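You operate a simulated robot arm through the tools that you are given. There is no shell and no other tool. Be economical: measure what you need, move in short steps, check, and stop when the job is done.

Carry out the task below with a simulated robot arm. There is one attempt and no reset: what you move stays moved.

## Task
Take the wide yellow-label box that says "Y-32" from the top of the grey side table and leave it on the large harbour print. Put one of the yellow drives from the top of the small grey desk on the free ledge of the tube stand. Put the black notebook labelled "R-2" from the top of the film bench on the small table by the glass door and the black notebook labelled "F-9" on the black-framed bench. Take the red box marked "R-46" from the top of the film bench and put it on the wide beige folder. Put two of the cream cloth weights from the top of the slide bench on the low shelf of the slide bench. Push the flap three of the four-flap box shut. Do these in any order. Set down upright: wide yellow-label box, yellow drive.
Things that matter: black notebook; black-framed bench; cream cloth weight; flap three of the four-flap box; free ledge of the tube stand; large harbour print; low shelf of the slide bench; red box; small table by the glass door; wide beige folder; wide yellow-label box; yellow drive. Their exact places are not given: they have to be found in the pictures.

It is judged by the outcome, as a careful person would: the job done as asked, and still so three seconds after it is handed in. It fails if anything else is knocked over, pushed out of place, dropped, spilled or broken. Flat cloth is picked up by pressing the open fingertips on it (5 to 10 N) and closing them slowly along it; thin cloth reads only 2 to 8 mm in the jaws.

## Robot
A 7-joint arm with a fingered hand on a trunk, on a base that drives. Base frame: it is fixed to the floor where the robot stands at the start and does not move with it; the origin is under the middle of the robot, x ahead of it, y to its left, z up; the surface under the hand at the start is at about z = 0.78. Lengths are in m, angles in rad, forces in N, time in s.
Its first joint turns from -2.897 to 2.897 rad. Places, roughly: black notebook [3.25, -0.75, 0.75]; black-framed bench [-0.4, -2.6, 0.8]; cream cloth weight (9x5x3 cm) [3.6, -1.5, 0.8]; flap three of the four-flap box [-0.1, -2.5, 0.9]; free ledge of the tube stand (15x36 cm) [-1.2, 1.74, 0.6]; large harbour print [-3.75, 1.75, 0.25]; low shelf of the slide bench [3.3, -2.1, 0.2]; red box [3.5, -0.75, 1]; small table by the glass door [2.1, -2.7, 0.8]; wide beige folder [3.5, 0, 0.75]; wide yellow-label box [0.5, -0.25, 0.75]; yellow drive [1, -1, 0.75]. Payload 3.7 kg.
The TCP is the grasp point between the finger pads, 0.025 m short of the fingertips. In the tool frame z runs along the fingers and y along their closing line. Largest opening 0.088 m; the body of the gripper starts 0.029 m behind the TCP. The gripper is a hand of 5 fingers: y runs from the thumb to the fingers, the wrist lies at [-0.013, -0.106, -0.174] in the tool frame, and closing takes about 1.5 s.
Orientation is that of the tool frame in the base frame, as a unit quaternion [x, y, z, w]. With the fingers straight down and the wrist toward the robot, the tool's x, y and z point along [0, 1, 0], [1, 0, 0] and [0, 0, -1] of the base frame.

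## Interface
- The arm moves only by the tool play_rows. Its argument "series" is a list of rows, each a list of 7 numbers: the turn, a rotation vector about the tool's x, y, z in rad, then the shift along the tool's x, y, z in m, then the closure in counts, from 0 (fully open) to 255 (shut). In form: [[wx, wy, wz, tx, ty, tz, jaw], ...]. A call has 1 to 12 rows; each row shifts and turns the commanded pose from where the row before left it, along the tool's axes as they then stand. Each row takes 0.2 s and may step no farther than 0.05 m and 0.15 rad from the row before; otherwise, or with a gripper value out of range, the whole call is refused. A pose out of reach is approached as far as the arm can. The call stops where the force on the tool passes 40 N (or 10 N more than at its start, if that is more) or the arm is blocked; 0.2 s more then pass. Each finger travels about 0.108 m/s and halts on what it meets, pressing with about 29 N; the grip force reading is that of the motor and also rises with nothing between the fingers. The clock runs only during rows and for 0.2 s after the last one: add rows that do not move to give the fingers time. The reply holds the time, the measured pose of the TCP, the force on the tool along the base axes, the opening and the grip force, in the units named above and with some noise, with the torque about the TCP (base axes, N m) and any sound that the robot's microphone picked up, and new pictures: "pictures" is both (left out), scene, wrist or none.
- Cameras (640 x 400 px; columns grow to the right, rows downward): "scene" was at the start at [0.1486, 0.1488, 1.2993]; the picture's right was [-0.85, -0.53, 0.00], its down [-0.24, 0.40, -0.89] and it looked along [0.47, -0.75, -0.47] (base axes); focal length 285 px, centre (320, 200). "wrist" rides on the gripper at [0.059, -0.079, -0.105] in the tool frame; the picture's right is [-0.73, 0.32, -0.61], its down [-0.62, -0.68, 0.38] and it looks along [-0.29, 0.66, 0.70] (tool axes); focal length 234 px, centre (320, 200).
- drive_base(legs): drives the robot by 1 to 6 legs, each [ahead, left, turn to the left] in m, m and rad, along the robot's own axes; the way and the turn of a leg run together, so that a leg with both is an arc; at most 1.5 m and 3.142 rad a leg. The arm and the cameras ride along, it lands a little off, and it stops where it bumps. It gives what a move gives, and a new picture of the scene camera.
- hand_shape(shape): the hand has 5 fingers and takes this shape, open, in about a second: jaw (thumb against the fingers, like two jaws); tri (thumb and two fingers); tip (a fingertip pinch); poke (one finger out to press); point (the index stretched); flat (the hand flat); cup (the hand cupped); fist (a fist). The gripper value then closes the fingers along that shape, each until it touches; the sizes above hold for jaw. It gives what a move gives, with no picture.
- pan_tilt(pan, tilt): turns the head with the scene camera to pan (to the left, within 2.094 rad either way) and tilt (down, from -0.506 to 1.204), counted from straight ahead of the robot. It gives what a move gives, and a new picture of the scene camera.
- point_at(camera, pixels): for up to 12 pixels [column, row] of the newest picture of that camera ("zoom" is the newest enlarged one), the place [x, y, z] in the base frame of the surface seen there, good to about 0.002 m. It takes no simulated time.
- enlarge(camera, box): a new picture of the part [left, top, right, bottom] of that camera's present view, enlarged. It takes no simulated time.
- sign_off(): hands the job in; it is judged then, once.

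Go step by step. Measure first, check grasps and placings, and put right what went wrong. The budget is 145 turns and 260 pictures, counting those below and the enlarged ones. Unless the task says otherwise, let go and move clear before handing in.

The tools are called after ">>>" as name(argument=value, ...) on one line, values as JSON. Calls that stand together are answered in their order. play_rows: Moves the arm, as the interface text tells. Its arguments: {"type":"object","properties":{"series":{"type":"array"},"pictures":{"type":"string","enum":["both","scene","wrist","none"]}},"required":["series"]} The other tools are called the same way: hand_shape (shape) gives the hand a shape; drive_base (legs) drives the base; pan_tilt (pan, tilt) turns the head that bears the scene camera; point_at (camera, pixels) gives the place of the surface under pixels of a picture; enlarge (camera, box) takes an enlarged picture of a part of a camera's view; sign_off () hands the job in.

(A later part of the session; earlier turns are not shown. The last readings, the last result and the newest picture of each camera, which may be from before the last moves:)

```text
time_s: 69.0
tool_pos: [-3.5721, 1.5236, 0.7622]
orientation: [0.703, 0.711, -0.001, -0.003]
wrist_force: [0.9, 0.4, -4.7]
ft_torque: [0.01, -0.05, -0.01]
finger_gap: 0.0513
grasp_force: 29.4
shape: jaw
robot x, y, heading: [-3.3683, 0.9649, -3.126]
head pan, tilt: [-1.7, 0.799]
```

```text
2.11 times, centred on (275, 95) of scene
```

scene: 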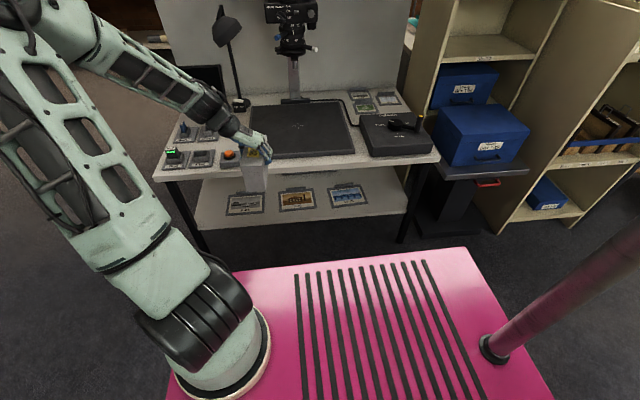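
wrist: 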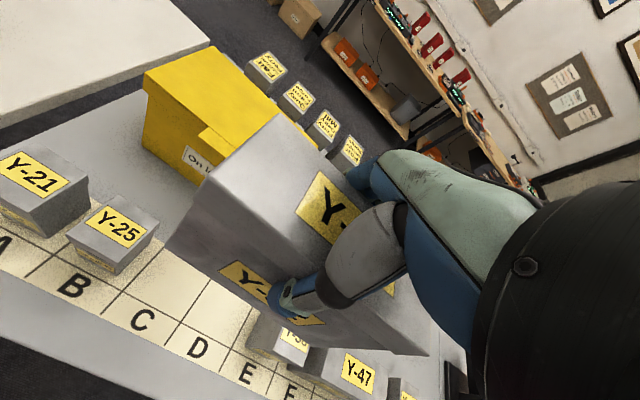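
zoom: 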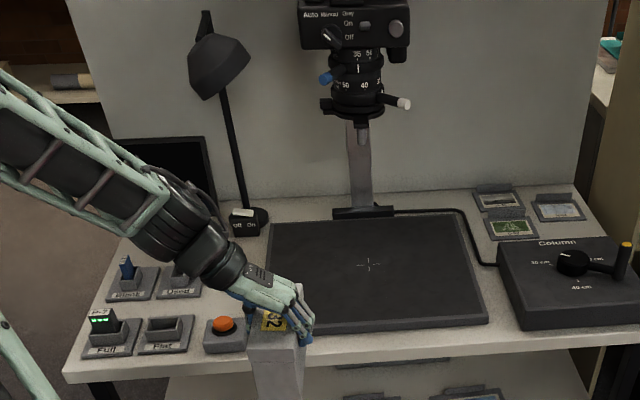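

The box is in front of the table edge, bottom at about 0.68. I'll slide it 0.255 m inward at this height.

>>> play_rows(series=[[0, 0, 0, 0.03, 0, 0, 255], [0, 0, 0, 0.045, 0, 0, 255], [0, 0, 0, 0.045, 0, 0, 255], [0, 0, 0, 0.045, 0, 0, 255], [0, 0, 0, 0.045, 0, 0, 255], [0, 0, 0, 0.045, 0, 0, 255], [0, 0, 0, 0, 0, 0, 255]], pictures="none")

>>> enlarge(camera="scene", box=[150, 0, 400, 190])

```text
time_s: 70.6
tool_pos: [-3.5782, 1.7829, 0.7641]
orientation: [0.704, 0.71, -0.002, -0.003]
wrist_force: [-0.1, -0.2, -4.2]
ft_torque: [-0.01, -0.02, 0.0]
finger_gap: 0.0513
grasp_force: 29.3
shape: jaw
robot x, y, heading: [-3.3721, 0.9647, -3.13]
head pan, tilt: [-1.7, 0.799]
```

```text
2.11 times, centred on (275, 95) of scene
```

zoom: 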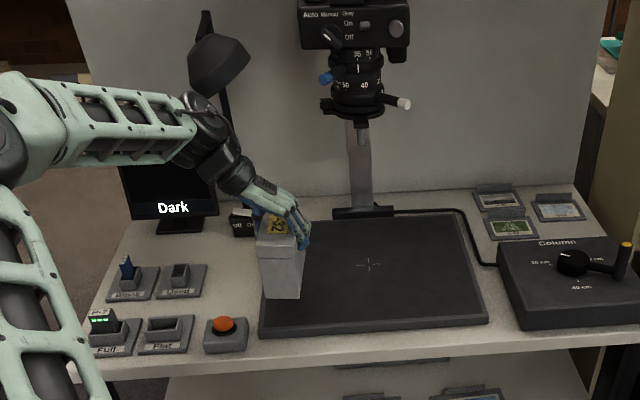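

The box hangs over the mat's left side. I'll lower until contact and release.

>>> play_rows(series=[[0, 0, 0, 0, 0.006, 0.02, 255], [0, 0, 0, 0, 0, 0.02, 255], [0, 0, 0, 0, 0, 0.01, 255], [0, 0, 0, 0, 0, 0.005, 255], [0, 0, 0, 0, 0, 0.004, 255], [0, 0, 0, 0, 0, 0.0, 255]], pictures="none")

>>> enlarge(camera="scene", box=[150, 0, 400, 190])

```text
time_s: 72.0
tool_pos: [-3.5701, 1.7815, 0.7048]
orientation: [0.704, 0.71, -0.001, -0.003]
wrist_force: [-0.1, 3.3, 5.1]
ft_torque: [-0.44, -0.18, 0.03]
finger_gap: 0.0514
grasp_force: 29.0
shape: jaw
robot x, y, heading: [-3.3708, 0.9619, -3.126]
head pan, tilt: [-1.7, 0.799]
```

```text
2.11 times, centred on (275, 95) of scene
```

zoom: 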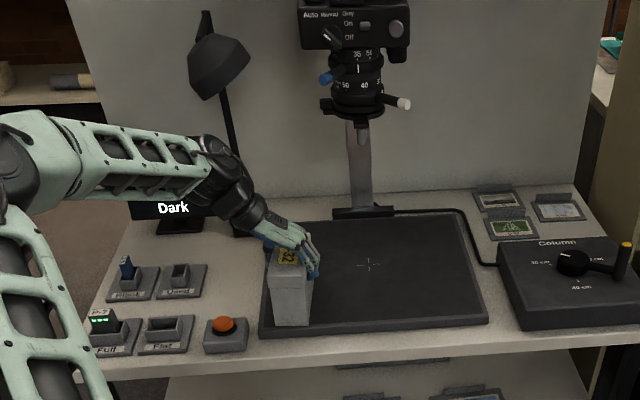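

The box rests on the mat (the force changed sign). I'll open, lift off, and back out toward y≈1.6.

>>> play_rows(series=[[0, 0, 0, 0, 0, 0, 120], [0, 0, 0, 0, 0, 0, 60], [0, 0, 0, 0, 0, 0, 0], [0, 0, 0, 0, 0, 0, 0], [0, 0, 0, 0, 0, -0.03, 0], [0, 0, 0, 0, 0, -0.045, 0], [0, 0, 0, 0, 0, -0.045, 0], [0, 0, 0, -0.045, 0, 0, 0], [0, 0, 0, -0.045, 0, 0, 0], [0, 0, 0, -0.045, 0, 0, 0], [0, 0, 0, -0.045, 0, 0, 0], [0, 0, 0, 0, 0, 0, 0]], pictures="none")

>>> enlarge(camera="scene", box=[150, 0, 400, 190])

```text
time_s: 74.6
tool_pos: [-3.5662, 1.6012, 0.8245]
orientation: [0.704, 0.71, -0.001, -0.004]
wrist_force: [0.5, 0.1, 0.3]
ft_torque: [0.01, -0.02, 0.0]
finger_gap: 0.088
grasp_force: 0.0
shape: jaw
robot x, y, heading: [-3.3699, 0.9683, -3.122]
head pan, tilt: [-1.7, 0.799]
```

```text
2.11 times, centred on (275, 95) of scene
```

zoom: 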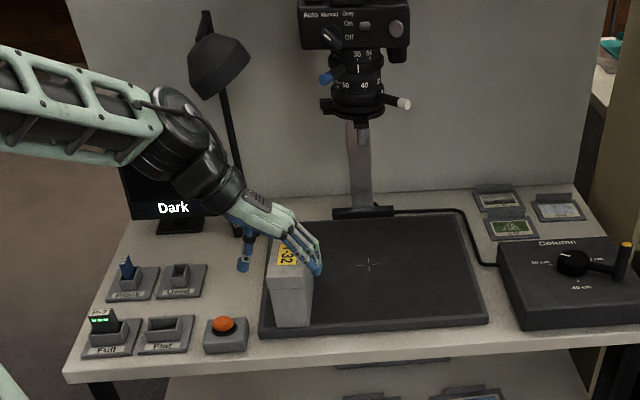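

The box stands alone on the mat. I'll pitch the hand toward horizontal while measuring the box.

>>> point_at(camera="zoom", pixels=[[270, 288], [312, 285], [290, 280], [275, 322], [310, 318], [290, 305], [268, 262]])

>>> play_rows(series=[[0, 0.13, 0, 0, 0, 0, 0], [0, 0.13, 0, 0, 0, 0, 0], [0, 0.13, 0, 0, 0, 0, 0], [0, 0.13, 0, 0, 0, 0, 0], [0, 0.13, 0, 0, 0, 0, 0], [0, 0.13, 0, 0, 0, 0, 0], [0, 0.13, 0, 0, 0, 0, 0], [0, 0.13, 0, 0, 0, 0, 0], [0, 0.13, 0, 0, 0, 0, 0], [0, 0, 0, 0, 0, 0, 0]])

```text
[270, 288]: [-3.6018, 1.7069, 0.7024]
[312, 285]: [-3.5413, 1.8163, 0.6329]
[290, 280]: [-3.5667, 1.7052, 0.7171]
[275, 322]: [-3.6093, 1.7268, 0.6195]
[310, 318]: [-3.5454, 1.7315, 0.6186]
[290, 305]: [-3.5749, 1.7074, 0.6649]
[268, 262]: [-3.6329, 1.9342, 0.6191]
```

```text
time_s: 76.8
tool_pos: [-3.5678, 1.6004, 0.8231]
orientation: [0.588, 0.59, 0.388, -0.396]
wrist_force: [0.3, -0.9, 0.1]
ft_torque: [0.0, 0.02, 0.01]
finger_gap: 0.0877
grasp_force: 0.0
shape: jaw
robot x, y, heading: [-3.3704, 0.9669, -3.126]
head pan, tilt: [-1.7, 0.799]
```

scene: 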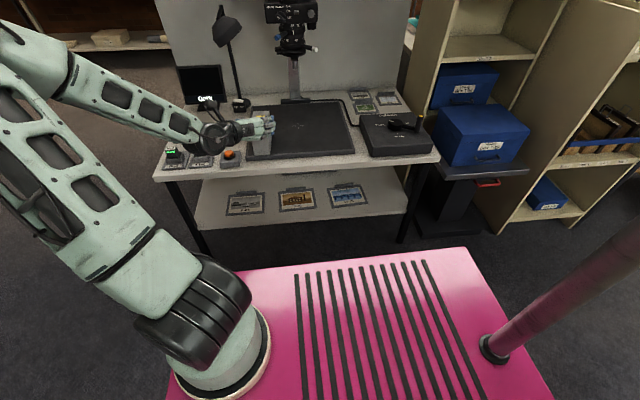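
wrist: 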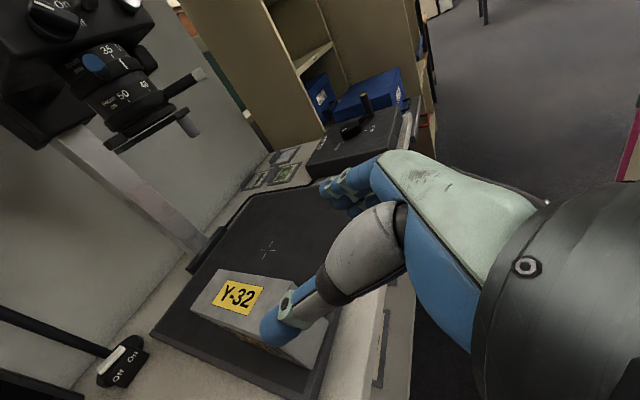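

The hand pitches well, with the tool about 67° off vertical. I'll lower it in front of the box, then close in partway and check.

>>> play_rows(series=[[0, 0, 0, -0.0396, -0.002, 0.0168, 0], [0, 0, 0, -0.0396, -0.003, 0.0168, 0], [0, 0, 0, -0.0396, 0, 0.0168, 0], [0, 0, 0, 0.0147, 0, 0.0351, 0], [0, 0, 0, 0.0147, 0, 0.0351, 0], [0, 0, 0, 0, 0, 0, 0]], pictures="wrist")

>>> enlarge(camera="scene", box=[180, 80, 340, 190])

```text
time_s: 78.2
tool_pos: [-3.5739, 1.678, 0.697]
orientation: [0.588, 0.59, 0.387, -0.395]
wrist_force: [0.3, -0.3, 0.0]
ft_torque: [-0.04, 0.0, -0.02]
finger_gap: 0.0881
grasp_force: 0.0
shape: jaw
robot x, y, heading: [-3.369, 0.9684, -3.119]
head pan, tilt: [-1.7, 0.799]
```

wrist: 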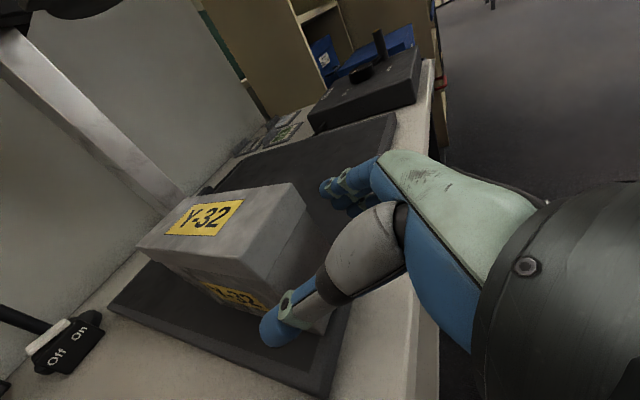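

```text
3.64 times, centred on (260, 135) of scene
```

zoom: 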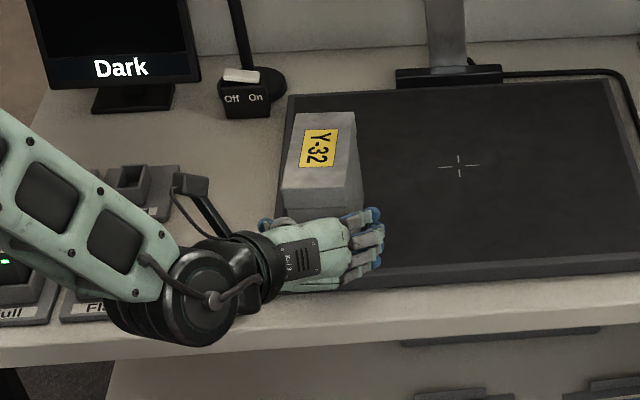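

The fingers straddle the box with clearance. I'll advance 3.8 cm more and close.

>>> play_rows(series=[[0, 0, 0, 0.0073, 0, 0.0175, 0], [0, 0, 0, 0.0073, 0, 0.0175, 0], [0, 0, 0, 0, 0, 0, 60], [0, 0, 0, 0, 0, 0, 120], [0, 0, 0, 0, 0, 0, 180], [0, 0, 0, 0, 0, 0, 255], [0, 0, 0, 0, 0, 0, 255], [0, 0, 0, 0, 0, 0, 255], [0, 0, 0, 0, 0, 0, 255], [0, 0, 0, 0, 0, 0, 255]], pictures="wrist")

>>> enlarge(camera="scene", box=[180, 80, 340, 190])

```text
time_s: 80.4
tool_pos: [-3.5753, 1.7161, 0.6977]
orientation: [0.587, 0.59, 0.388, -0.395]
wrist_force: [0.8, 1.5, 1.2]
ft_torque: [0.04, -0.16, -0.04]
finger_gap: 0.0524
grasp_force: 29.2
shape: jaw
robot x, y, heading: [-3.3727, 0.9626, -3.131]
head pan, tilt: [-1.7, 0.799]
```

wrist: 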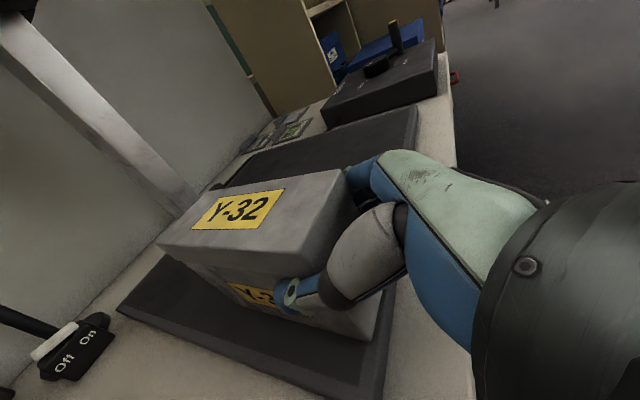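

```text
3.64 times, centred on (260, 135) of scene
```

zoom: 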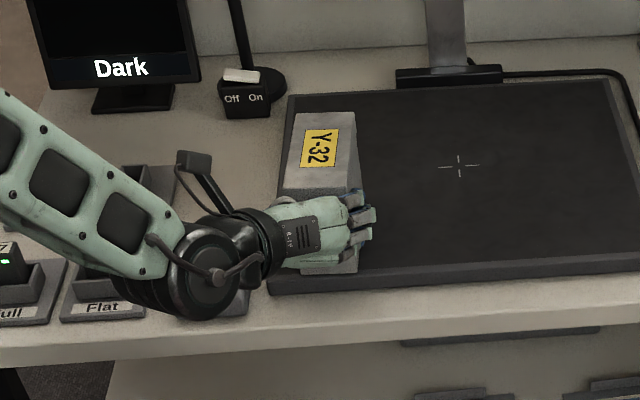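

It has a good hold, with a 0.052 m gap. I'll lift slightly and pull straight back out over the table edge.

>>> play_rows(series=[[0, 0, 0, 0.0185, 0, -0.0077, 255], [0, 0, 0, 0.0277, 0, -0.0116, 255], [0, 0, 0, 0.0277, 0, -0.0116, 255], [0, 0, 0, -0.0174, 0, -0.0415, 255], [0, 0, 0, -0.0174, 0, -0.0415, 255], [0, 0, 0, -0.0174, 0, -0.0415, 255], [0, 0, 0, -0.0174, 0, -0.0415, 255], [0, 0, 0, -0.0174, 0, -0.0415, 255], [0, 0, 0, 0, 0, 0, 255]])

```text
time_s: 82.4
tool_pos: [-3.5722, 1.5315, 0.7773]
orientation: [0.588, 0.59, 0.387, -0.395]
wrist_force: [-0.5, 0.9, -4.4]
ft_torque: [-0.28, 0.01, -0.02]
finger_gap: 0.053
grasp_force: 29.0
shape: jaw
out of reach, approached as far as the arm can: row 8
robot x, y, heading: [-3.3735, 0.9648, -3.125]
head pan, tilt: [-1.7, 0.799]
```

scene: 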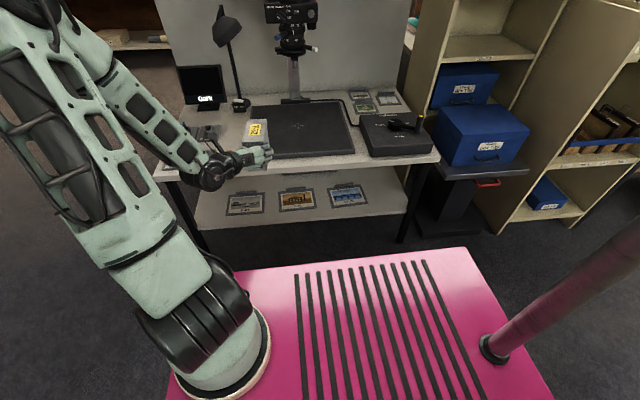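
wrist: 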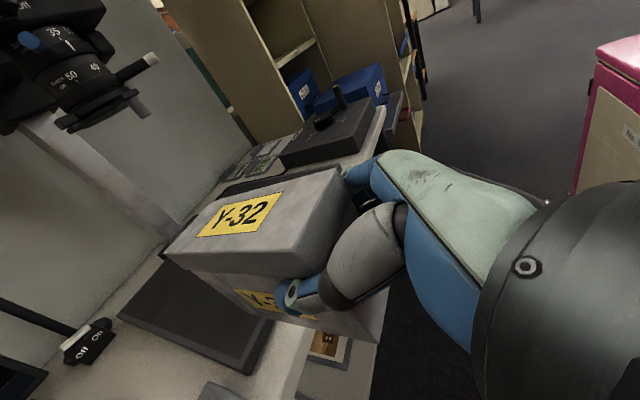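

The box's far end still overhangs the table edge, and the arm is at its inner limit. I'll check the clearance on the left before sliding the base away from the table.

>>> pan_tilt(pan=1.6, tilt=0.8)

>>> point_at(camera="scene", pixels=[[320, 100], [320, 200], [320, 280], [450, 250], [200, 250], [550, 200], [100, 200], [320, 330]])

```text
time_s: 85.2
tool_pos: [-3.5722, 1.5314, 0.7774]
orientation: [0.588, 0.59, 0.388, -0.395]
wrist_force: [0.2, -0.5, -4.6]
ft_torque: [-0.3, 0.0, -0.01]
finger_gap: 0.0527
grasp_force: 29.0
shape: jaw
robot x, y, heading: [-3.3691, 0.9666, -3.128]
head pan, tilt: [1.6, 0.799]
```

scene: 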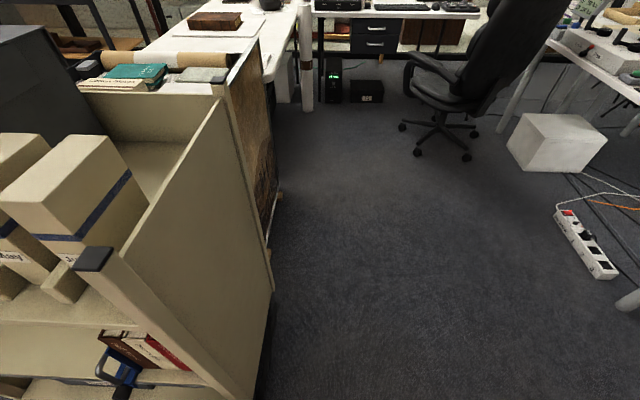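

```text
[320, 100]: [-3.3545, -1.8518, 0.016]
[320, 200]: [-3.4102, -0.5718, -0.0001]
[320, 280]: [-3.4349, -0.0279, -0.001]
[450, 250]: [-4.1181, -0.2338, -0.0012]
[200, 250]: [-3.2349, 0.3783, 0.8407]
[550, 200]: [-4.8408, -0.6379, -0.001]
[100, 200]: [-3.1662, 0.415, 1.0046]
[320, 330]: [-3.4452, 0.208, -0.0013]
```

There is floor room for a small slide. I'll strafe 0.12 m away from the table, then go ahead 0.135 m to line up with R-31.

>>> drive_base(legs=[[0, 0.12, 0], [0.135, 0, 0]])

>>> pan_tilt(pan=-1.6, tilt=0.8)

```text
time_s: 87.3
tool_pos: [-3.7096, 1.408, 0.7767]
orientation: [0.588, 0.59, 0.388, -0.395]
wrist_force: [-0.1, 0.2, -4.0]
ft_torque: [-0.28, -0.01, 0.02]
finger_gap: 0.0526
grasp_force: 29.2
shape: jaw
robot x, y, heading: [-3.5104, 0.8398, -3.128]
head pan, tilt: [1.6, 0.799]
```

scene: 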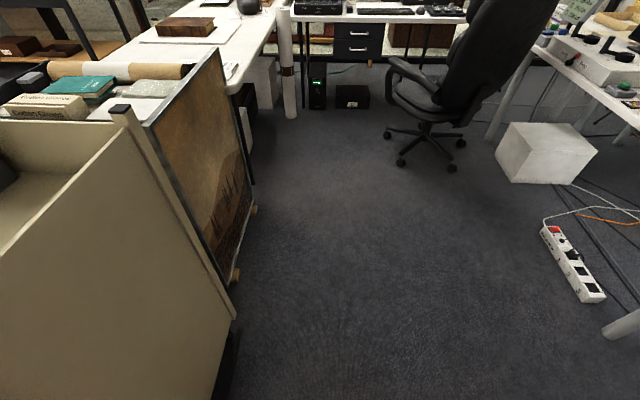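

```text
time_s: 90.1
tool_pos: [-3.7092, 1.4078, 0.7767]
orientation: [0.588, 0.59, 0.386, -0.395]
wrist_force: [-0.3, 0.0, -5.1]
ft_torque: [-0.28, 0.04, 0.03]
finger_gap: 0.0526
grasp_force: 29.6
shape: jaw
robot x, y, heading: [-3.5061, 0.8415, -3.132]
head pan, tilt: [-1.6, 0.799]
```

scene: 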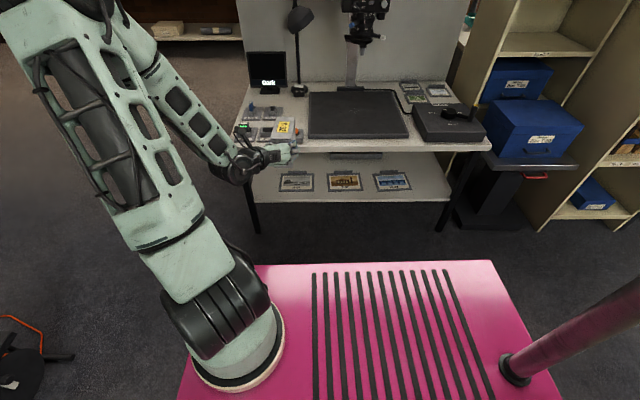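

The box is clear of the table now. I'll lower straight down beside the shelf.

>>> play_rows(series=[[0, 0, 0, -0.0415, 0, 0.0174, 255], [0, 0, 0, -0.0415, 0, 0.0174, 255], [0, 0, 0, -0.0415, 0, 0.0174, 255], [0, 0, 0, -0.0415, 0, 0.0174, 255], [0, 0, 0, -0.0415, 0, 0.0174, 255], [0, 0, 0, -0.0415, 0, 0.0174, 255], [0, 0, 0, -0.0415, 0, 0.0174, 255], [0, 0, 0, -0.0415, 0, 0.0174, 255], [0, 0, 0, -0.0369, 0, 0.0155, 255], [0, 0, 0, 0, 0, 0, 255]], pictures="scene")

```text
time_s: 92.3
tool_pos: [-3.7132, 1.4057, 0.3773]
orientation: [0.588, 0.59, 0.388, -0.395]
wrist_force: [0.2, -0.5, -3.2]
ft_torque: [-0.28, -0.02, 0.01]
finger_gap: 0.0527
grasp_force: 28.9
shape: jaw
robot x, y, heading: [-3.5086, 0.8383, -3.127]
head pan, tilt: [-1.6, 0.799]
```

scene: 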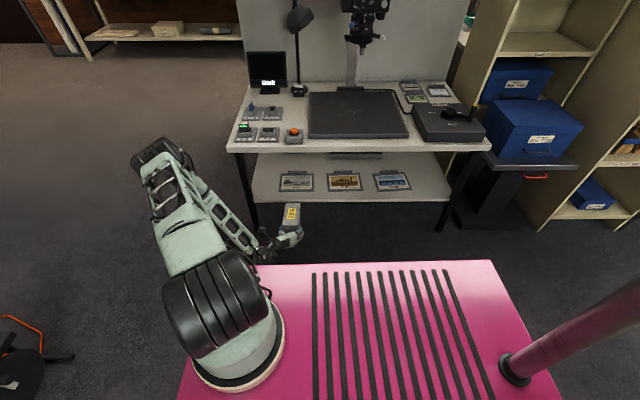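

The arm reaches low without trouble, and the box bottom is about 3.5 cm above the shelf. I'll move it inward 0.335 m.

>>> play_rows(series=[[0, 0, 0, 0.0162, 0.001, 0.0387, 255], [0, 0, 0, 0.0162, 0.001, 0.0387, 255], [0, 0, 0, 0.0162, 0.001, 0.0387, 255], [0, 0, 0, 0.0162, 0.001, 0.0387, 255], [0, 0, 0, 0.0162, 0.001, 0.0387, 255], [0, 0, 0, 0.0162, 0.001, 0.0387, 255], [0, 0, 0, 0.0162, 0, 0.0387, 255], [0, 0, 0, 0.0162, 0, 0.0387, 255], [0, 0, 0, 0, 0, 0, 255]], pictures="wrist")

>>> enlarge(camera="scene", box=[220, 100, 400, 240])

```text
time_s: 94.3
tool_pos: [-3.7064, 1.7404, 0.3772]
orientation: [0.588, 0.591, 0.387, -0.394]
wrist_force: [-0.3, 0.3, -5.1]
ft_torque: [-0.26, 0.01, -0.02]
finger_gap: 0.0528
grasp_force: 29.1
shape: jaw
robot x, y, heading: [-3.5074, 0.8413, -3.125]
head pan, tilt: [-1.6, 0.799]
```

wrist: 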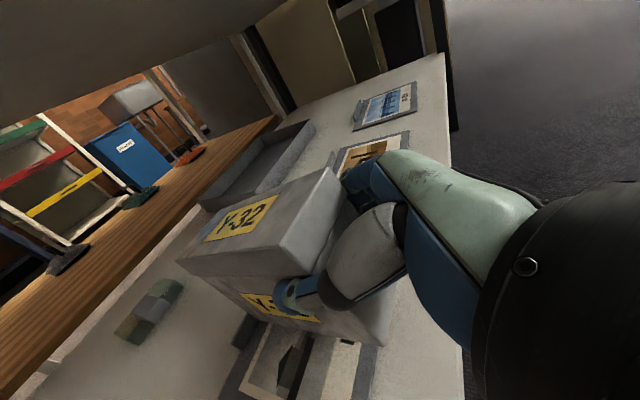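

```text
2.86 times, centred on (310, 170) of scene
```

zoom: 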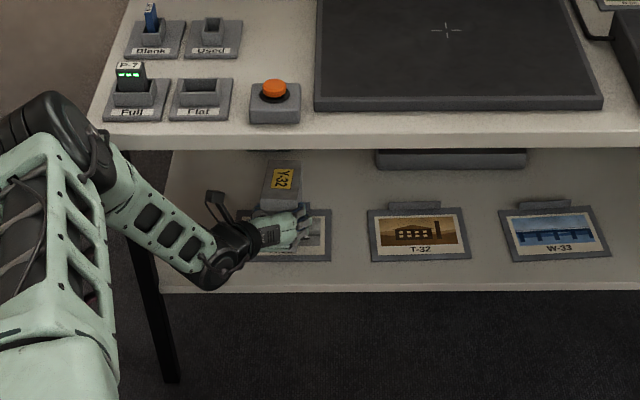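

The box is over R-31. I'll lower gently until it touches.

>>> play_rows(series=[[0, 0, 0, -0.0138, 0, 0.0058, 255], [0, 0, 0, -0.0092, 0, 0.0039, 255], [0, 0, 0, -0.0055, 0, 0.0023, 255], [0, 0, 0, -0.0037, 0, 0.0016, 255], [0, 0, 0, -0.0028, 0, 0.0012, 255], [0, 0, 0, 0, 0, 0, 255]], pictures="none")

>>> enlarge(camera="scene", box=[240, 140, 360, 220])

```text
time_s: 95.7
tool_pos: [-3.709, 1.7427, 0.3403]
orientation: [0.587, 0.59, 0.388, -0.395]
wrist_force: [-0.7, -4.2, 8.1]
ft_torque: [0.24, -0.35, -0.08]
finger_gap: 0.0523
grasp_force: 29.0
shape: jaw
robot x, y, heading: [-3.5123, 0.8394, -3.126]
head pan, tilt: [-1.6, 0.799]
```

```text
5.00 times, centred on (300, 180) of scene
```

zoom: 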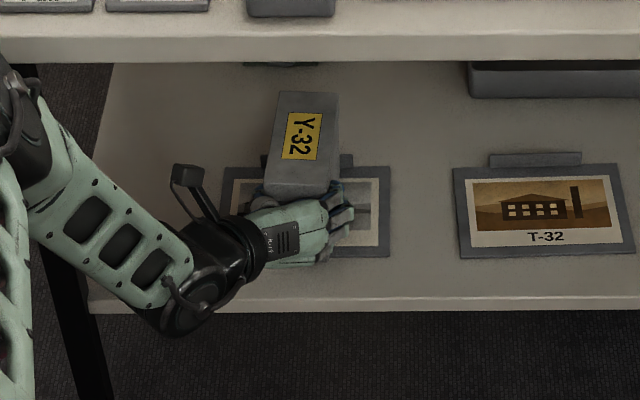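

The box is touching down. I'll open and withdraw along the fingers.

>>> play_rows(series=[[0, 0, 0, 0, 0, 0, 160], [0, 0, 0, 0, 0, 0, 100], [0, 0, 0, 0, 0, 0, 40], [0, 0, 0, 0, 0, 0, 0], [0, 0, 0, 0, 0, 0, 0], [0, 0, 0, 0, 0, -0.015, 0], [0, 0, 0, 0, 0, -0.03, 0], [0, 0, 0, 0, 0, -0.04, 0], [0, 0, 0, -0.0162, 0, -0.0387, 0], [0, 0, 0, -0.0162, 0, -0.0387, 0], [0, 0, 0, -0.0162, 0, -0.0387, 0], [0, 0, 0, -0.0162, 0, -0.0387, 0]], pictures="none")

>>> enlarge(camera="scene", box=[240, 140, 360, 220])

>>> point_at(camera="zoom", pixels=[[301, 140], [280, 185], [330, 185], [285, 100], [335, 100], [300, 215], [250, 240]])

```text
time_s: 98.3
tool_pos: [-3.7076, 1.4971, 0.3752]
orientation: [0.588, 0.59, 0.387, -0.396]
wrist_force: [-0.9, -0.4, -0.1]
ft_torque: [-0.02, 0.0, -0.02]
finger_gap: 0.088
grasp_force: 0.1
shape: jaw
robot x, y, heading: [-3.506, 0.8372, -3.126]
head pan, tilt: [-1.6, 0.799]
```

```text
5.00 times, centred on (300, 180) of scene
```

zoom: 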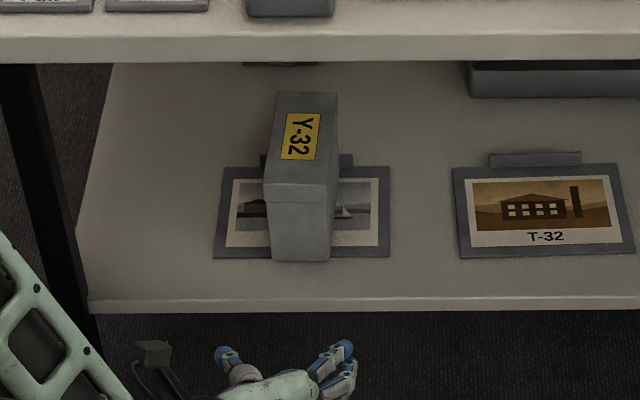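

```text
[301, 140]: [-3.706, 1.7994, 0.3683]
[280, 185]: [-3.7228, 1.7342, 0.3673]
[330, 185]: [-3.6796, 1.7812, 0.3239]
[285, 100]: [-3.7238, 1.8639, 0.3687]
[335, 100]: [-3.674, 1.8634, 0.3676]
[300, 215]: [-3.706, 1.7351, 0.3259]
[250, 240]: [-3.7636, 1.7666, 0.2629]
```

The Y-32 box stands level on R-31, its top at 0.368 throughout. Now I'll withdraw, raise and straighten the hand.

>>> play_rows(series=[[0, 0, 0, -0.0155, 0, -0.0369, 0], [0, 0, 0, 0.0443, 0, -0.0186, 0], [0, 0, 0, 0.0443, 0, -0.0186, 0], [0, 0, 0, 0.0443, 0, -0.0186, 0], [0, 0, 0, 0.0443, 0, -0.0186, 0], [0, 0, 0, 0.0443, 0, -0.0186, 0], [0, 0, 0, 0.0443, 0, -0.0186, 0], [0, 0, 0, 0.0443, 0, -0.0186, 0], [0, 0, 0, 0.0443, 0, -0.0186, 0]], pictures="none")

>>> play_rows(series=[[0, -0.13, 0, 0.0357, 0, -0.018, 0], [0, -0.13, 0, 0.0331, 0, -0.0224, 0], [0, -0.13, 0, 0.0299, 0, -0.0266, 0], [0, -0.13, 0, 0.0262, 0, -0.0302, 0], [0, -0.13, 0, 0.0221, 0, -0.0333, 0], [0, -0.13, 0, 0.0176, 0, -0.0359, 0], [0, -0.13, 0, 0.0128, 0, -0.0379, 0], [0, -0.13, 0, 0.0078, 0, -0.0392, 0], [0, -0.13, 0, 0.0026, 0, -0.0399, 0]], pictures="scene")

```text
time_s: 100.3
tool_pos: [-3.7019, 1.459, 0.7524]
orientation: [0.587, 0.591, 0.387, -0.394]
wrist_force: [0.5, 0.7, -0.4]
ft_torque: [-0.01, -0.01, -0.01]
finger_gap: 0.0878
grasp_force: 0.1
shape: jaw
robot x, y, heading: [-3.5086, 0.8407, -3.128]
head pan, tilt: [-1.6, 0.799]
```

```text
time_s: 102.3
tool_pos: [-3.6986, 1.4323, 1.1133]
orientation: [0.704, 0.71, -0.003, -0.002]
wrist_force: [0.0, 0.1, -0.3]
ft_torque: [-0.04, 0.0, 0.01]
finger_gap: 0.0879
grasp_force: 0.0
shape: jaw
robot x, y, heading: [-3.5101, 0.8433, -3.124]
head pan, tilt: [-1.6, 0.799]
```

scene: 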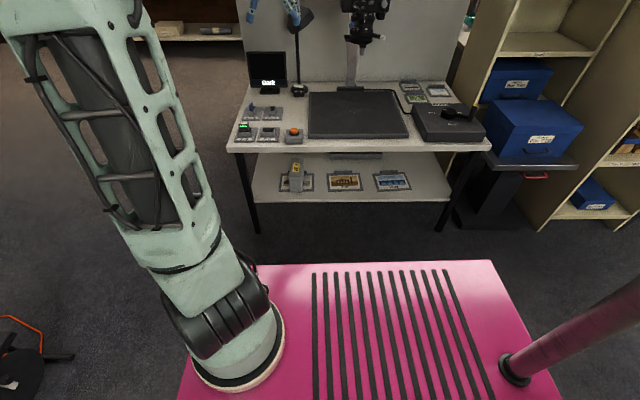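

Everything on the table is as it was. I'll swing the arm back to face ahead.

>>> play_rows(series=[[0, 0, -0.1309, -0.0084, -0.0304, 0, 0], [0, 0, -0.1309, -0.0058, -0.031, 0, 0], [0, 0, -0.1309, -0.0032, -0.0313, 0, 0], [0, 0, -0.1309, -0.0005, -0.0315, 0, 0], [0, 0, -0.1309, 0.0021, -0.0314, 0, 0], [0, 0, -0.1309, 0.0047, -0.0312, 0, 0], [0, 0, -0.1309, 0.0073, -0.0306, 0, 0], [0, 0, -0.1309, 0.0099, -0.0299, 0, 0], [0, 0, -0.1309, 0.0124, -0.029, 0, 0], [0, 0, -0.1309, 0.0147, -0.0278, 0, 0], [0, 0, -0.1309, 0.017, -0.0265, 0, 0], [0, 0, -0.1309, 0.0192, -0.0249, 0, 0]], pictures="none")

>>> play_rows(series=[[0, 0, -0.1309, 0.0212, -0.0233, 0, 0], [0, 0, -0.1309, 0.0231, -0.0214, 0, 0], [0, 0, -0.1309, 0.0249, -0.0194, 0, 0], [0, 0, -0.1309, 0.0264, -0.0172, 0, 0], [0, 0, -0.1309, 0.0277, -0.0149, 0, 0], [0, 0, -0.1309, 0.0289, -0.0126, 0, 0], [0, 0, -0.1309, 0.0299, -0.01, 0, 0], [0, 0, -0.1309, 0.0306, -0.0075, 0, 0], [0, 0, -0.1309, 0.0311, -0.0049, 0, 0], [0, 0, -0.1309, 0.0314, -0.0023, 0, 0], [0, 0, -0.1309, 0.0315, 0.0004, 0, 0], [0, 0, -0.1309, 0.0314, 0.003, 0, 0]], pictures="none")

>>> pan_tilt(pan=-2.09, tilt=0.5)

```text
time_s: 104.9
tool_pos: [-4.0219, 1.2427, 1.1161]
orientation: [-0.005, 1.0, 0.001, -0.004]
wrist_force: [-0.2, -0.3, -0.7]
ft_torque: [-0.03, 0.01, 0.01]
finger_gap: 0.0882
grasp_force: 0.1
shape: jaw
robot x, y, heading: [-3.5056, 0.8426, -3.124]
head pan, tilt: [-1.6, 0.799]
```

```text
time_s: 107.5
tool_pos: [-4.1911, 0.9105, 1.1177]
orientation: [0.711, -0.704, -0.003, 0.002]
wrist_force: [0.3, 0.4, -0.2]
ft_torque: [0.01, 0.03, -0.02]
finger_gap: 0.088
grasp_force: 0.0
shape: jaw
robot x, y, heading: [-3.5119, 0.8438, -3.126]
head pan, tilt: [-1.6, 0.799]
```

```text
time_s: 108.4
tool_pos: [-4.1917, 0.9092, 1.1166]
orientation: [0.71, -0.704, -0.003, 0.002]
wrist_force: [-0.6, 0.1, -0.1]
ft_torque: [0.0, 0.01, 0.01]
finger_gap: 0.0877
grasp_force: 0.1
shape: jaw
robot x, y, heading: [-3.5117, 0.8429, -3.124]
head pan, tilt: [-2.089, 0.499]
```

scene: 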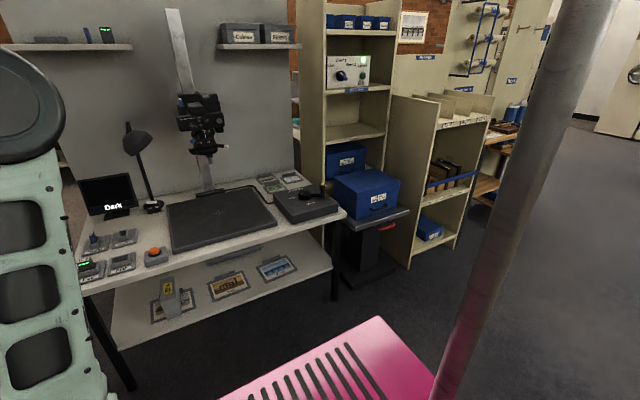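

The box stays in place on R-31. I'll back out along the corridor and turn left (away from the tube stand) to face +x.

>>> drive_base(legs=[[0, -0.1, 0], [-1.5, 0, 0], [-0.5, 0, 0], [0, 0, 1.57], [0, 0, 1.54]])

>>> pan_tilt(pan=1.2, tilt=0.6)

```text
time_s: 126.8
tool_pos: [-0.8118, 0.7946, 1.1171]
orientation: [0.744, 0.668, 0.001, 0.003]
wrist_force: [-0.2, 0.2, 0.3]
ft_torque: [0.03, 0.0, 0.02]
finger_gap: 0.0878
grasp_force: 0.1
shape: jaw
robot x, y, heading: [-1.4819, 0.9355, -0.097]
head pan, tilt: [-2.089, 0.499]
```

scene: 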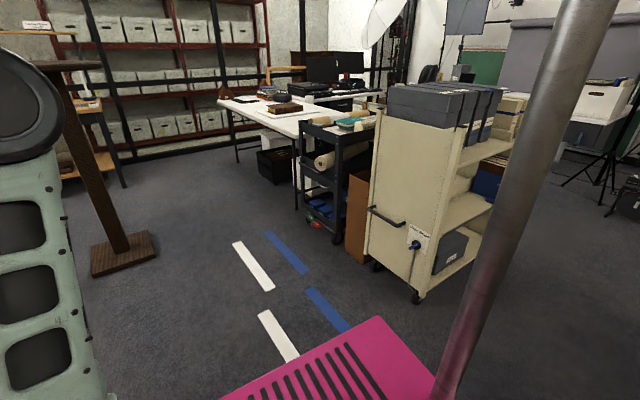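

```text
time_s: 129.5
tool_pos: [-0.8116, 0.7942, 1.1174]
orientation: [0.744, 0.668, 0.002, 0.003]
wrist_force: [-0.2, 0.2, 0.0]
ft_torque: [-0.01, 0.01, 0.0]
finger_gap: 0.0881
grasp_force: 0.0
shape: jaw
robot x, y, heading: [-1.4817, 0.9412, -0.099]
head pan, tilt: [1.201, 0.6]
```

scene: 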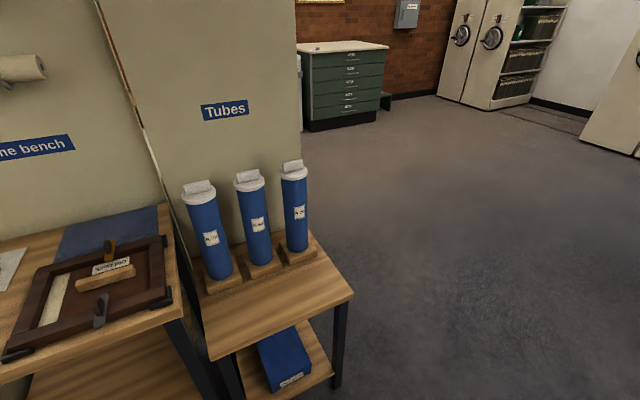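

The front strip of the tube stand's top, in front of the tube blocks around (290,305), looks like the free ledge. I'll measure it.

>>> point_at(camera="scene", pixels=[[205, 352], [350, 293], [205, 295], [315, 255], [290, 300], [250, 320], [330, 285], [265, 278], [240, 340], [300, 380], [220, 275]])

>>> drive_base(legs=[[0, -0.9, 0.097], [0.8, 0, 0], [0, -0.5, 0]])

>>> pan_tilt(pan=-0.3, tilt=0.45)

```text
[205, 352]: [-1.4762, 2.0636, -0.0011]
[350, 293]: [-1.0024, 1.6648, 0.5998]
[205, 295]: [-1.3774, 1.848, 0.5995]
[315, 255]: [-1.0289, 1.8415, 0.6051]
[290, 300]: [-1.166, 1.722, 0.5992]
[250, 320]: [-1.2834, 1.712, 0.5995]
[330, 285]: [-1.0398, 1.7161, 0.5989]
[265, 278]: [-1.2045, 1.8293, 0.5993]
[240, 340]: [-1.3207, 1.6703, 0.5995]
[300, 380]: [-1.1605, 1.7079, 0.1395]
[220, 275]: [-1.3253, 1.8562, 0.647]
```

```text
time_s: 140.8
tool_pos: [-0.0221, -0.5012, 1.1173]
orientation: [0.693, 0.721, 0.001, 0.003]
wrist_force: [-0.5, -0.6, 0.8]
ft_torque: [0.01, 0.0, 0.02]
finger_gap: 0.0879
grasp_force: 0.0
shape: jaw
robot x, y, heading: [-0.7033, -0.4551, 0.046]
head pan, tilt: [1.201, 0.6]
```

scene: 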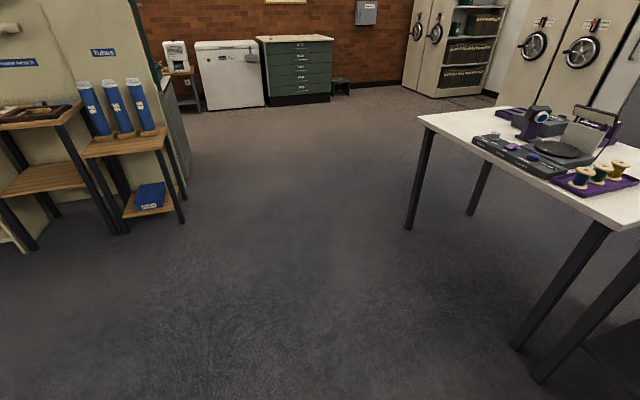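

```text
time_s: 142.3
tool_pos: [-0.0226, -0.4999, 1.1175]
orientation: [0.692, 0.722, 0.002, 0.004]
wrist_force: [-0.6, 0.6, 0.6]
ft_torque: [-0.03, 0.01, -0.02]
finger_gap: 0.088
grasp_force: 0.0
shape: jaw
robot x, y, heading: [-0.7083, -0.4551, 0.051]
head pan, tilt: [-0.3, 0.45]
```

scene: 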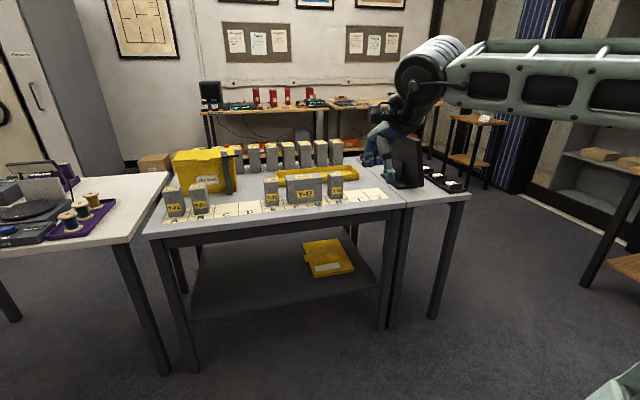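

The free ledge spans x -1.37…-1.01 and y 1.66…1.81 at z≈0.60. I'll measure the monitor and the desk before approaching.

>>> point_at(camera="scene", pixels=[[405, 160], [405, 138], [412, 185], [440, 183], [450, 185], [405, 205], [466, 200], [425, 165], [420, 172]])

>>> drive_base(legs=[[0.35, 0, -0.05], [0, -0.6, 0]])

>>> pan_tilt(pan=0.0, tilt=0.5)

```text
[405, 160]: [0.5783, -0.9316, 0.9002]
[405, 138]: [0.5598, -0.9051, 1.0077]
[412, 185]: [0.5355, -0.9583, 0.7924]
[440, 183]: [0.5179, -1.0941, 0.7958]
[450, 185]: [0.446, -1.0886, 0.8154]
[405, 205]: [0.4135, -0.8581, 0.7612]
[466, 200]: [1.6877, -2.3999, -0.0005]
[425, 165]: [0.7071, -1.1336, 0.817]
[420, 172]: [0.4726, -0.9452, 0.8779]
```

```text
time_s: 147.6
tool_pos: [0.3209, -1.1264, 1.1172]
orientation: [0.708, 0.706, 0.002, 0.003]
wrist_force: [0.3, 1.0, 0.9]
ft_torque: [0.0, 0.01, 0.0]
finger_gap: 0.0879
grasp_force: 0.0
shape: jaw
robot x, y, heading: [-0.359, -1.0508, 0.009]
head pan, tilt: [-0.3, 0.45]
```

scene: 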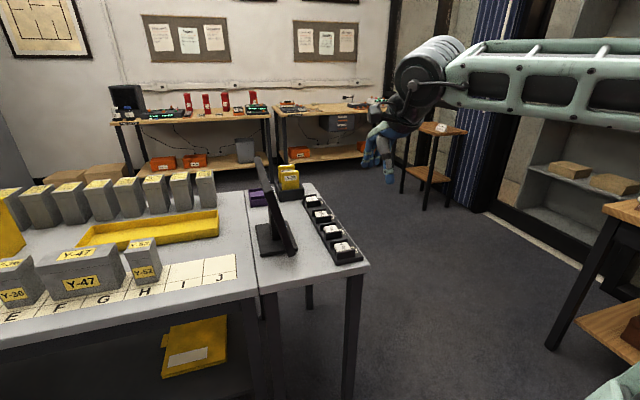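

```text
time_s: 148.4
tool_pos: [0.3211, -1.1258, 1.1172]
orientation: [0.708, 0.706, 0.002, 0.004]
wrist_force: [-0.4, -1.1, -0.4]
ft_torque: [0.02, 0.01, 0.02]
finger_gap: 0.0874
grasp_force: 0.1
shape: jaw
robot x, y, heading: [-0.358, -1.0502, 0.001]
head pan, tilt: [0.0, 0.499]
```

scene: 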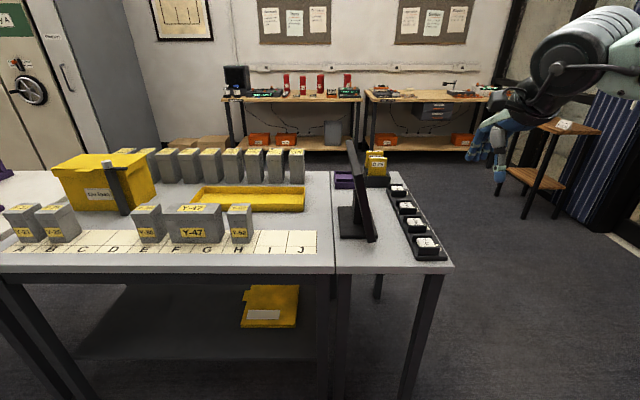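

The yellow drives sit in a rack at the far end of the desk, at about (376,163). I'll go around to the desk's right side and face +y.

>>> drive_base(legs=[[0, -0.6, 0], [0.7, -0.25, 0], [0.66, 0, 0], [0, 0, 1.57]])

>>> pan_tilt(pan=0.0, tilt=0.75)

```text
time_s: 162.3
tool_pos: [1.0124, -1.1787, 1.117]
orientation: [-0.02, 1.0, 0.004, 0.001]
wrist_force: [0.3, 0.2, 0.6]
ft_torque: [0.01, 0.0, 0.04]
finger_gap: 0.088
grasp_force: 0.0
shape: jaw
robot x, y, heading: [0.9673, -1.8623, 1.621]
head pan, tilt: [0.0, 0.499]
```

scene: 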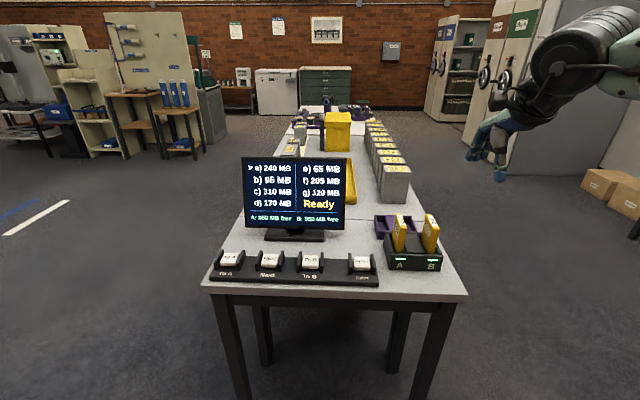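

```text
time_s: 163.1
tool_pos: [1.0117, -1.1799, 1.116]
orientation: [-0.019, 1.0, 0.004, 0.001]
wrist_force: [-0.6, 0.7, 1.1]
ft_torque: [0.03, 0.02, -0.01]
finger_gap: 0.0881
grasp_force: 0.3
shape: jaw
robot x, y, heading: [0.9653, -1.8623, 1.618]
head pan, tilt: [0.0, 0.75]
```

scene: 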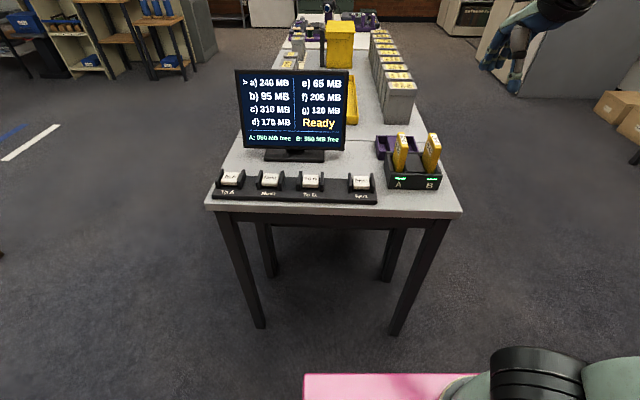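

Two yellow drives stand in a dock with slots A and B. I'll enlarge and measure.

>>> enlarge(camera="scene", box=[360, 110, 460, 200])

>>> point_at(camera="zoom", pixels=[[265, 180], [455, 180], [265, 250], [470, 240], [290, 140], [480, 140], [245, 320], [430, 320], [200, 320], [520, 330], [350, 300], [460, 290]])

```text
4.44 times, centred on (410, 155) of scene
```

zoom: 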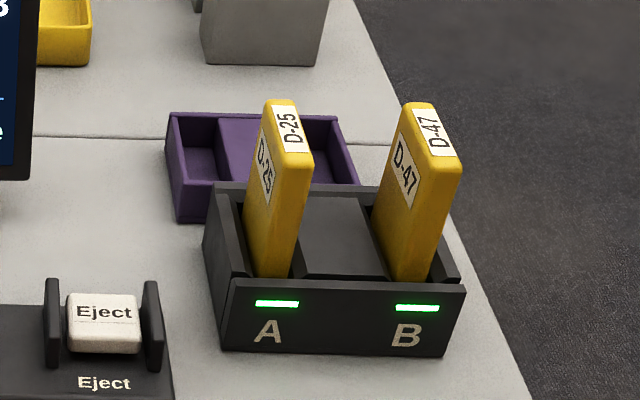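

```text
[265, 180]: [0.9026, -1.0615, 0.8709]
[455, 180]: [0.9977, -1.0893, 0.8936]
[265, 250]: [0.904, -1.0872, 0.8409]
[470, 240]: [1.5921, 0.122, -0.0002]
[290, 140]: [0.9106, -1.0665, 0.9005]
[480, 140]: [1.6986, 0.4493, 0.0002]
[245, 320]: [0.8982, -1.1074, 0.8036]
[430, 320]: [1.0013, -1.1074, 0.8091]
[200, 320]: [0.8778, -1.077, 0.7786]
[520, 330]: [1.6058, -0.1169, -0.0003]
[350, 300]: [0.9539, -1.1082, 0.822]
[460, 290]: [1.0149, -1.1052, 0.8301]
```

D-47 in slot B is near the outer side and has room for the fingers. I'll measure it finely.

>>> point_at(camera="zoom", pixels=[[412, 108], [428, 106], [455, 152], [436, 156], [400, 165], [385, 200], [445, 200], [420, 265], [330, 215], [335, 240], [310, 190], [440, 135]])

>>> play_rows(series=[[0, 0, 0.14, 0, 0.01, 0, 0], [0, 0, 0.14, 0, 0.0, 0, 0], [0, 0, 0.14, 0, 0.0, 0, 0], [0, 0, 0.14, 0, 0.0, 0, 0], [0, 0, 0.14, 0, 0.0, 0, 0], [0, 0, 0.14, 0, 0.0, 0, 0], [0, 0, 0.14, 0, 0.0, 0, 0], [0, 0, 0.14, 0, 0.0, 0, 0], [0, 0, 0.14, 0, 0.0, 0, 0], [0, 0, 0.14, 0, 0.0, 0, 0], [0, 0, 0.14, 0, 0.0, 0, 0], [0, 0, 0.07, 0, 0.0, 0, 0]], pictures="scene")

```text
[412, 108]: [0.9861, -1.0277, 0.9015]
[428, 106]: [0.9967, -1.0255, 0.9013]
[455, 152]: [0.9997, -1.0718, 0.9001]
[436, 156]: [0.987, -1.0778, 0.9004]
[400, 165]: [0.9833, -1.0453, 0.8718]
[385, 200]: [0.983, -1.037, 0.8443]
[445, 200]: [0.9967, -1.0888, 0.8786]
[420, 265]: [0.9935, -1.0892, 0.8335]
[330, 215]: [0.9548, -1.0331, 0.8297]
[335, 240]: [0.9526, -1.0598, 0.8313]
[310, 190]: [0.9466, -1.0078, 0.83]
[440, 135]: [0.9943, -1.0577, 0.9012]
```

```text
time_s: 165.7
tool_pos: [1.0114, -1.1696, 1.1167]
orientation: [0.708, 0.706, 0.003, -0.003]
wrist_force: [-0.8, 0.4, -0.5]
ft_torque: [0.02, 0.02, 0.0]
finger_gap: 0.0881
grasp_force: 0.1
shape: jaw
robot x, y, heading: [0.9667, -1.8651, 1.616]
head pan, tilt: [0.0, 0.75]
```

scene: 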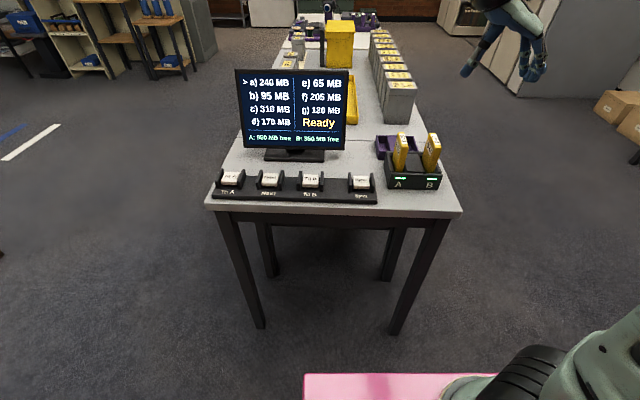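

D-47 is 2 cm thick at x≈0.993, y≈-1.057, with its top at 0.901. I'll move above it with a half-closed hand.

>>> play_rows(series=[[0, 0, 0, 0.0373, -0.006, 0, 40], [0, 0, 0, 0.0373, -0.006, 0, 80], [0, 0, 0, 0.0373, -0.006, 0, 80], [0, 0, 0, 0, 0, 0.045, 80], [0, 0, 0, 0, 0, 0.045, 80], [0, 0, 0, 0, 0, 0.045, 80], [0, 0, 0, 0, 0, 0.02, 80], [0, 0, 0, 0, 0, 0, 80]])

>>> enlarge(camera="scene", box=[360, 70, 480, 200])

```text
time_s: 167.5
tool_pos: [0.9934, -1.0566, 0.9642]
orientation: [0.707, 0.707, 0.003, -0.001]
wrist_force: [-0.8, 0.1, -0.1]
ft_torque: [-0.02, 0.05, -0.02]
finger_gap: 0.0609
grasp_force: 0.1
shape: jaw
robot x, y, heading: [0.9627, -1.8644, 1.619]
head pan, tilt: [0.0, 0.75]
```

scene: 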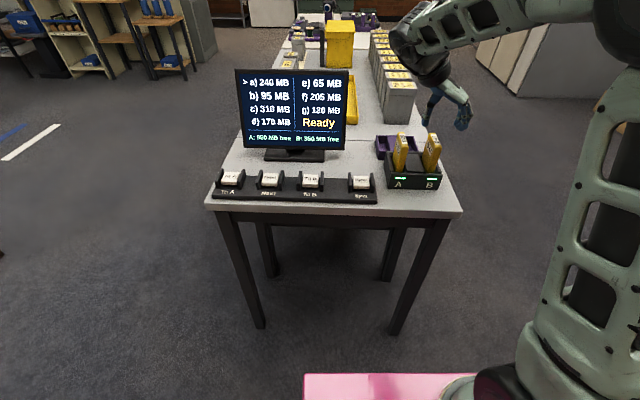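
wrist: 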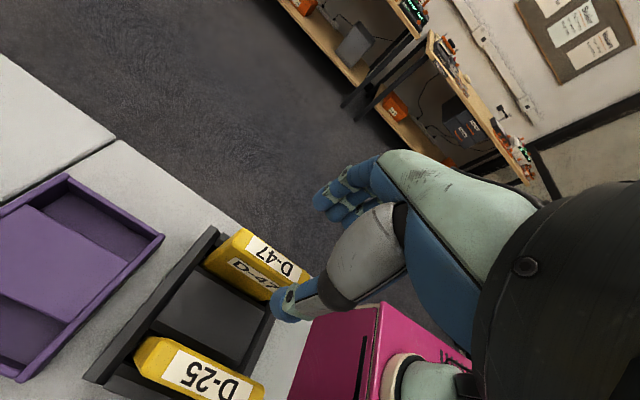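

```text
3.08 times, centred on (420, 135) of scene
```

zoom: 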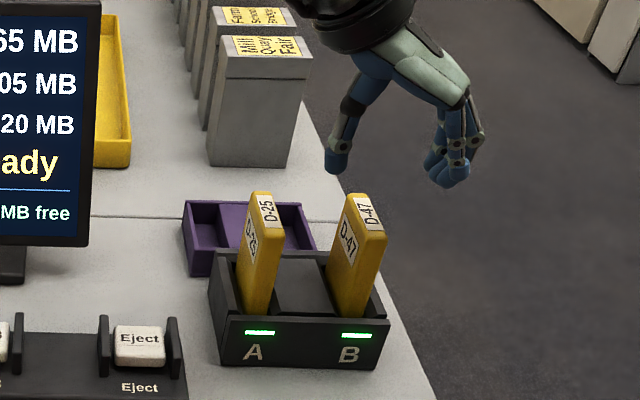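

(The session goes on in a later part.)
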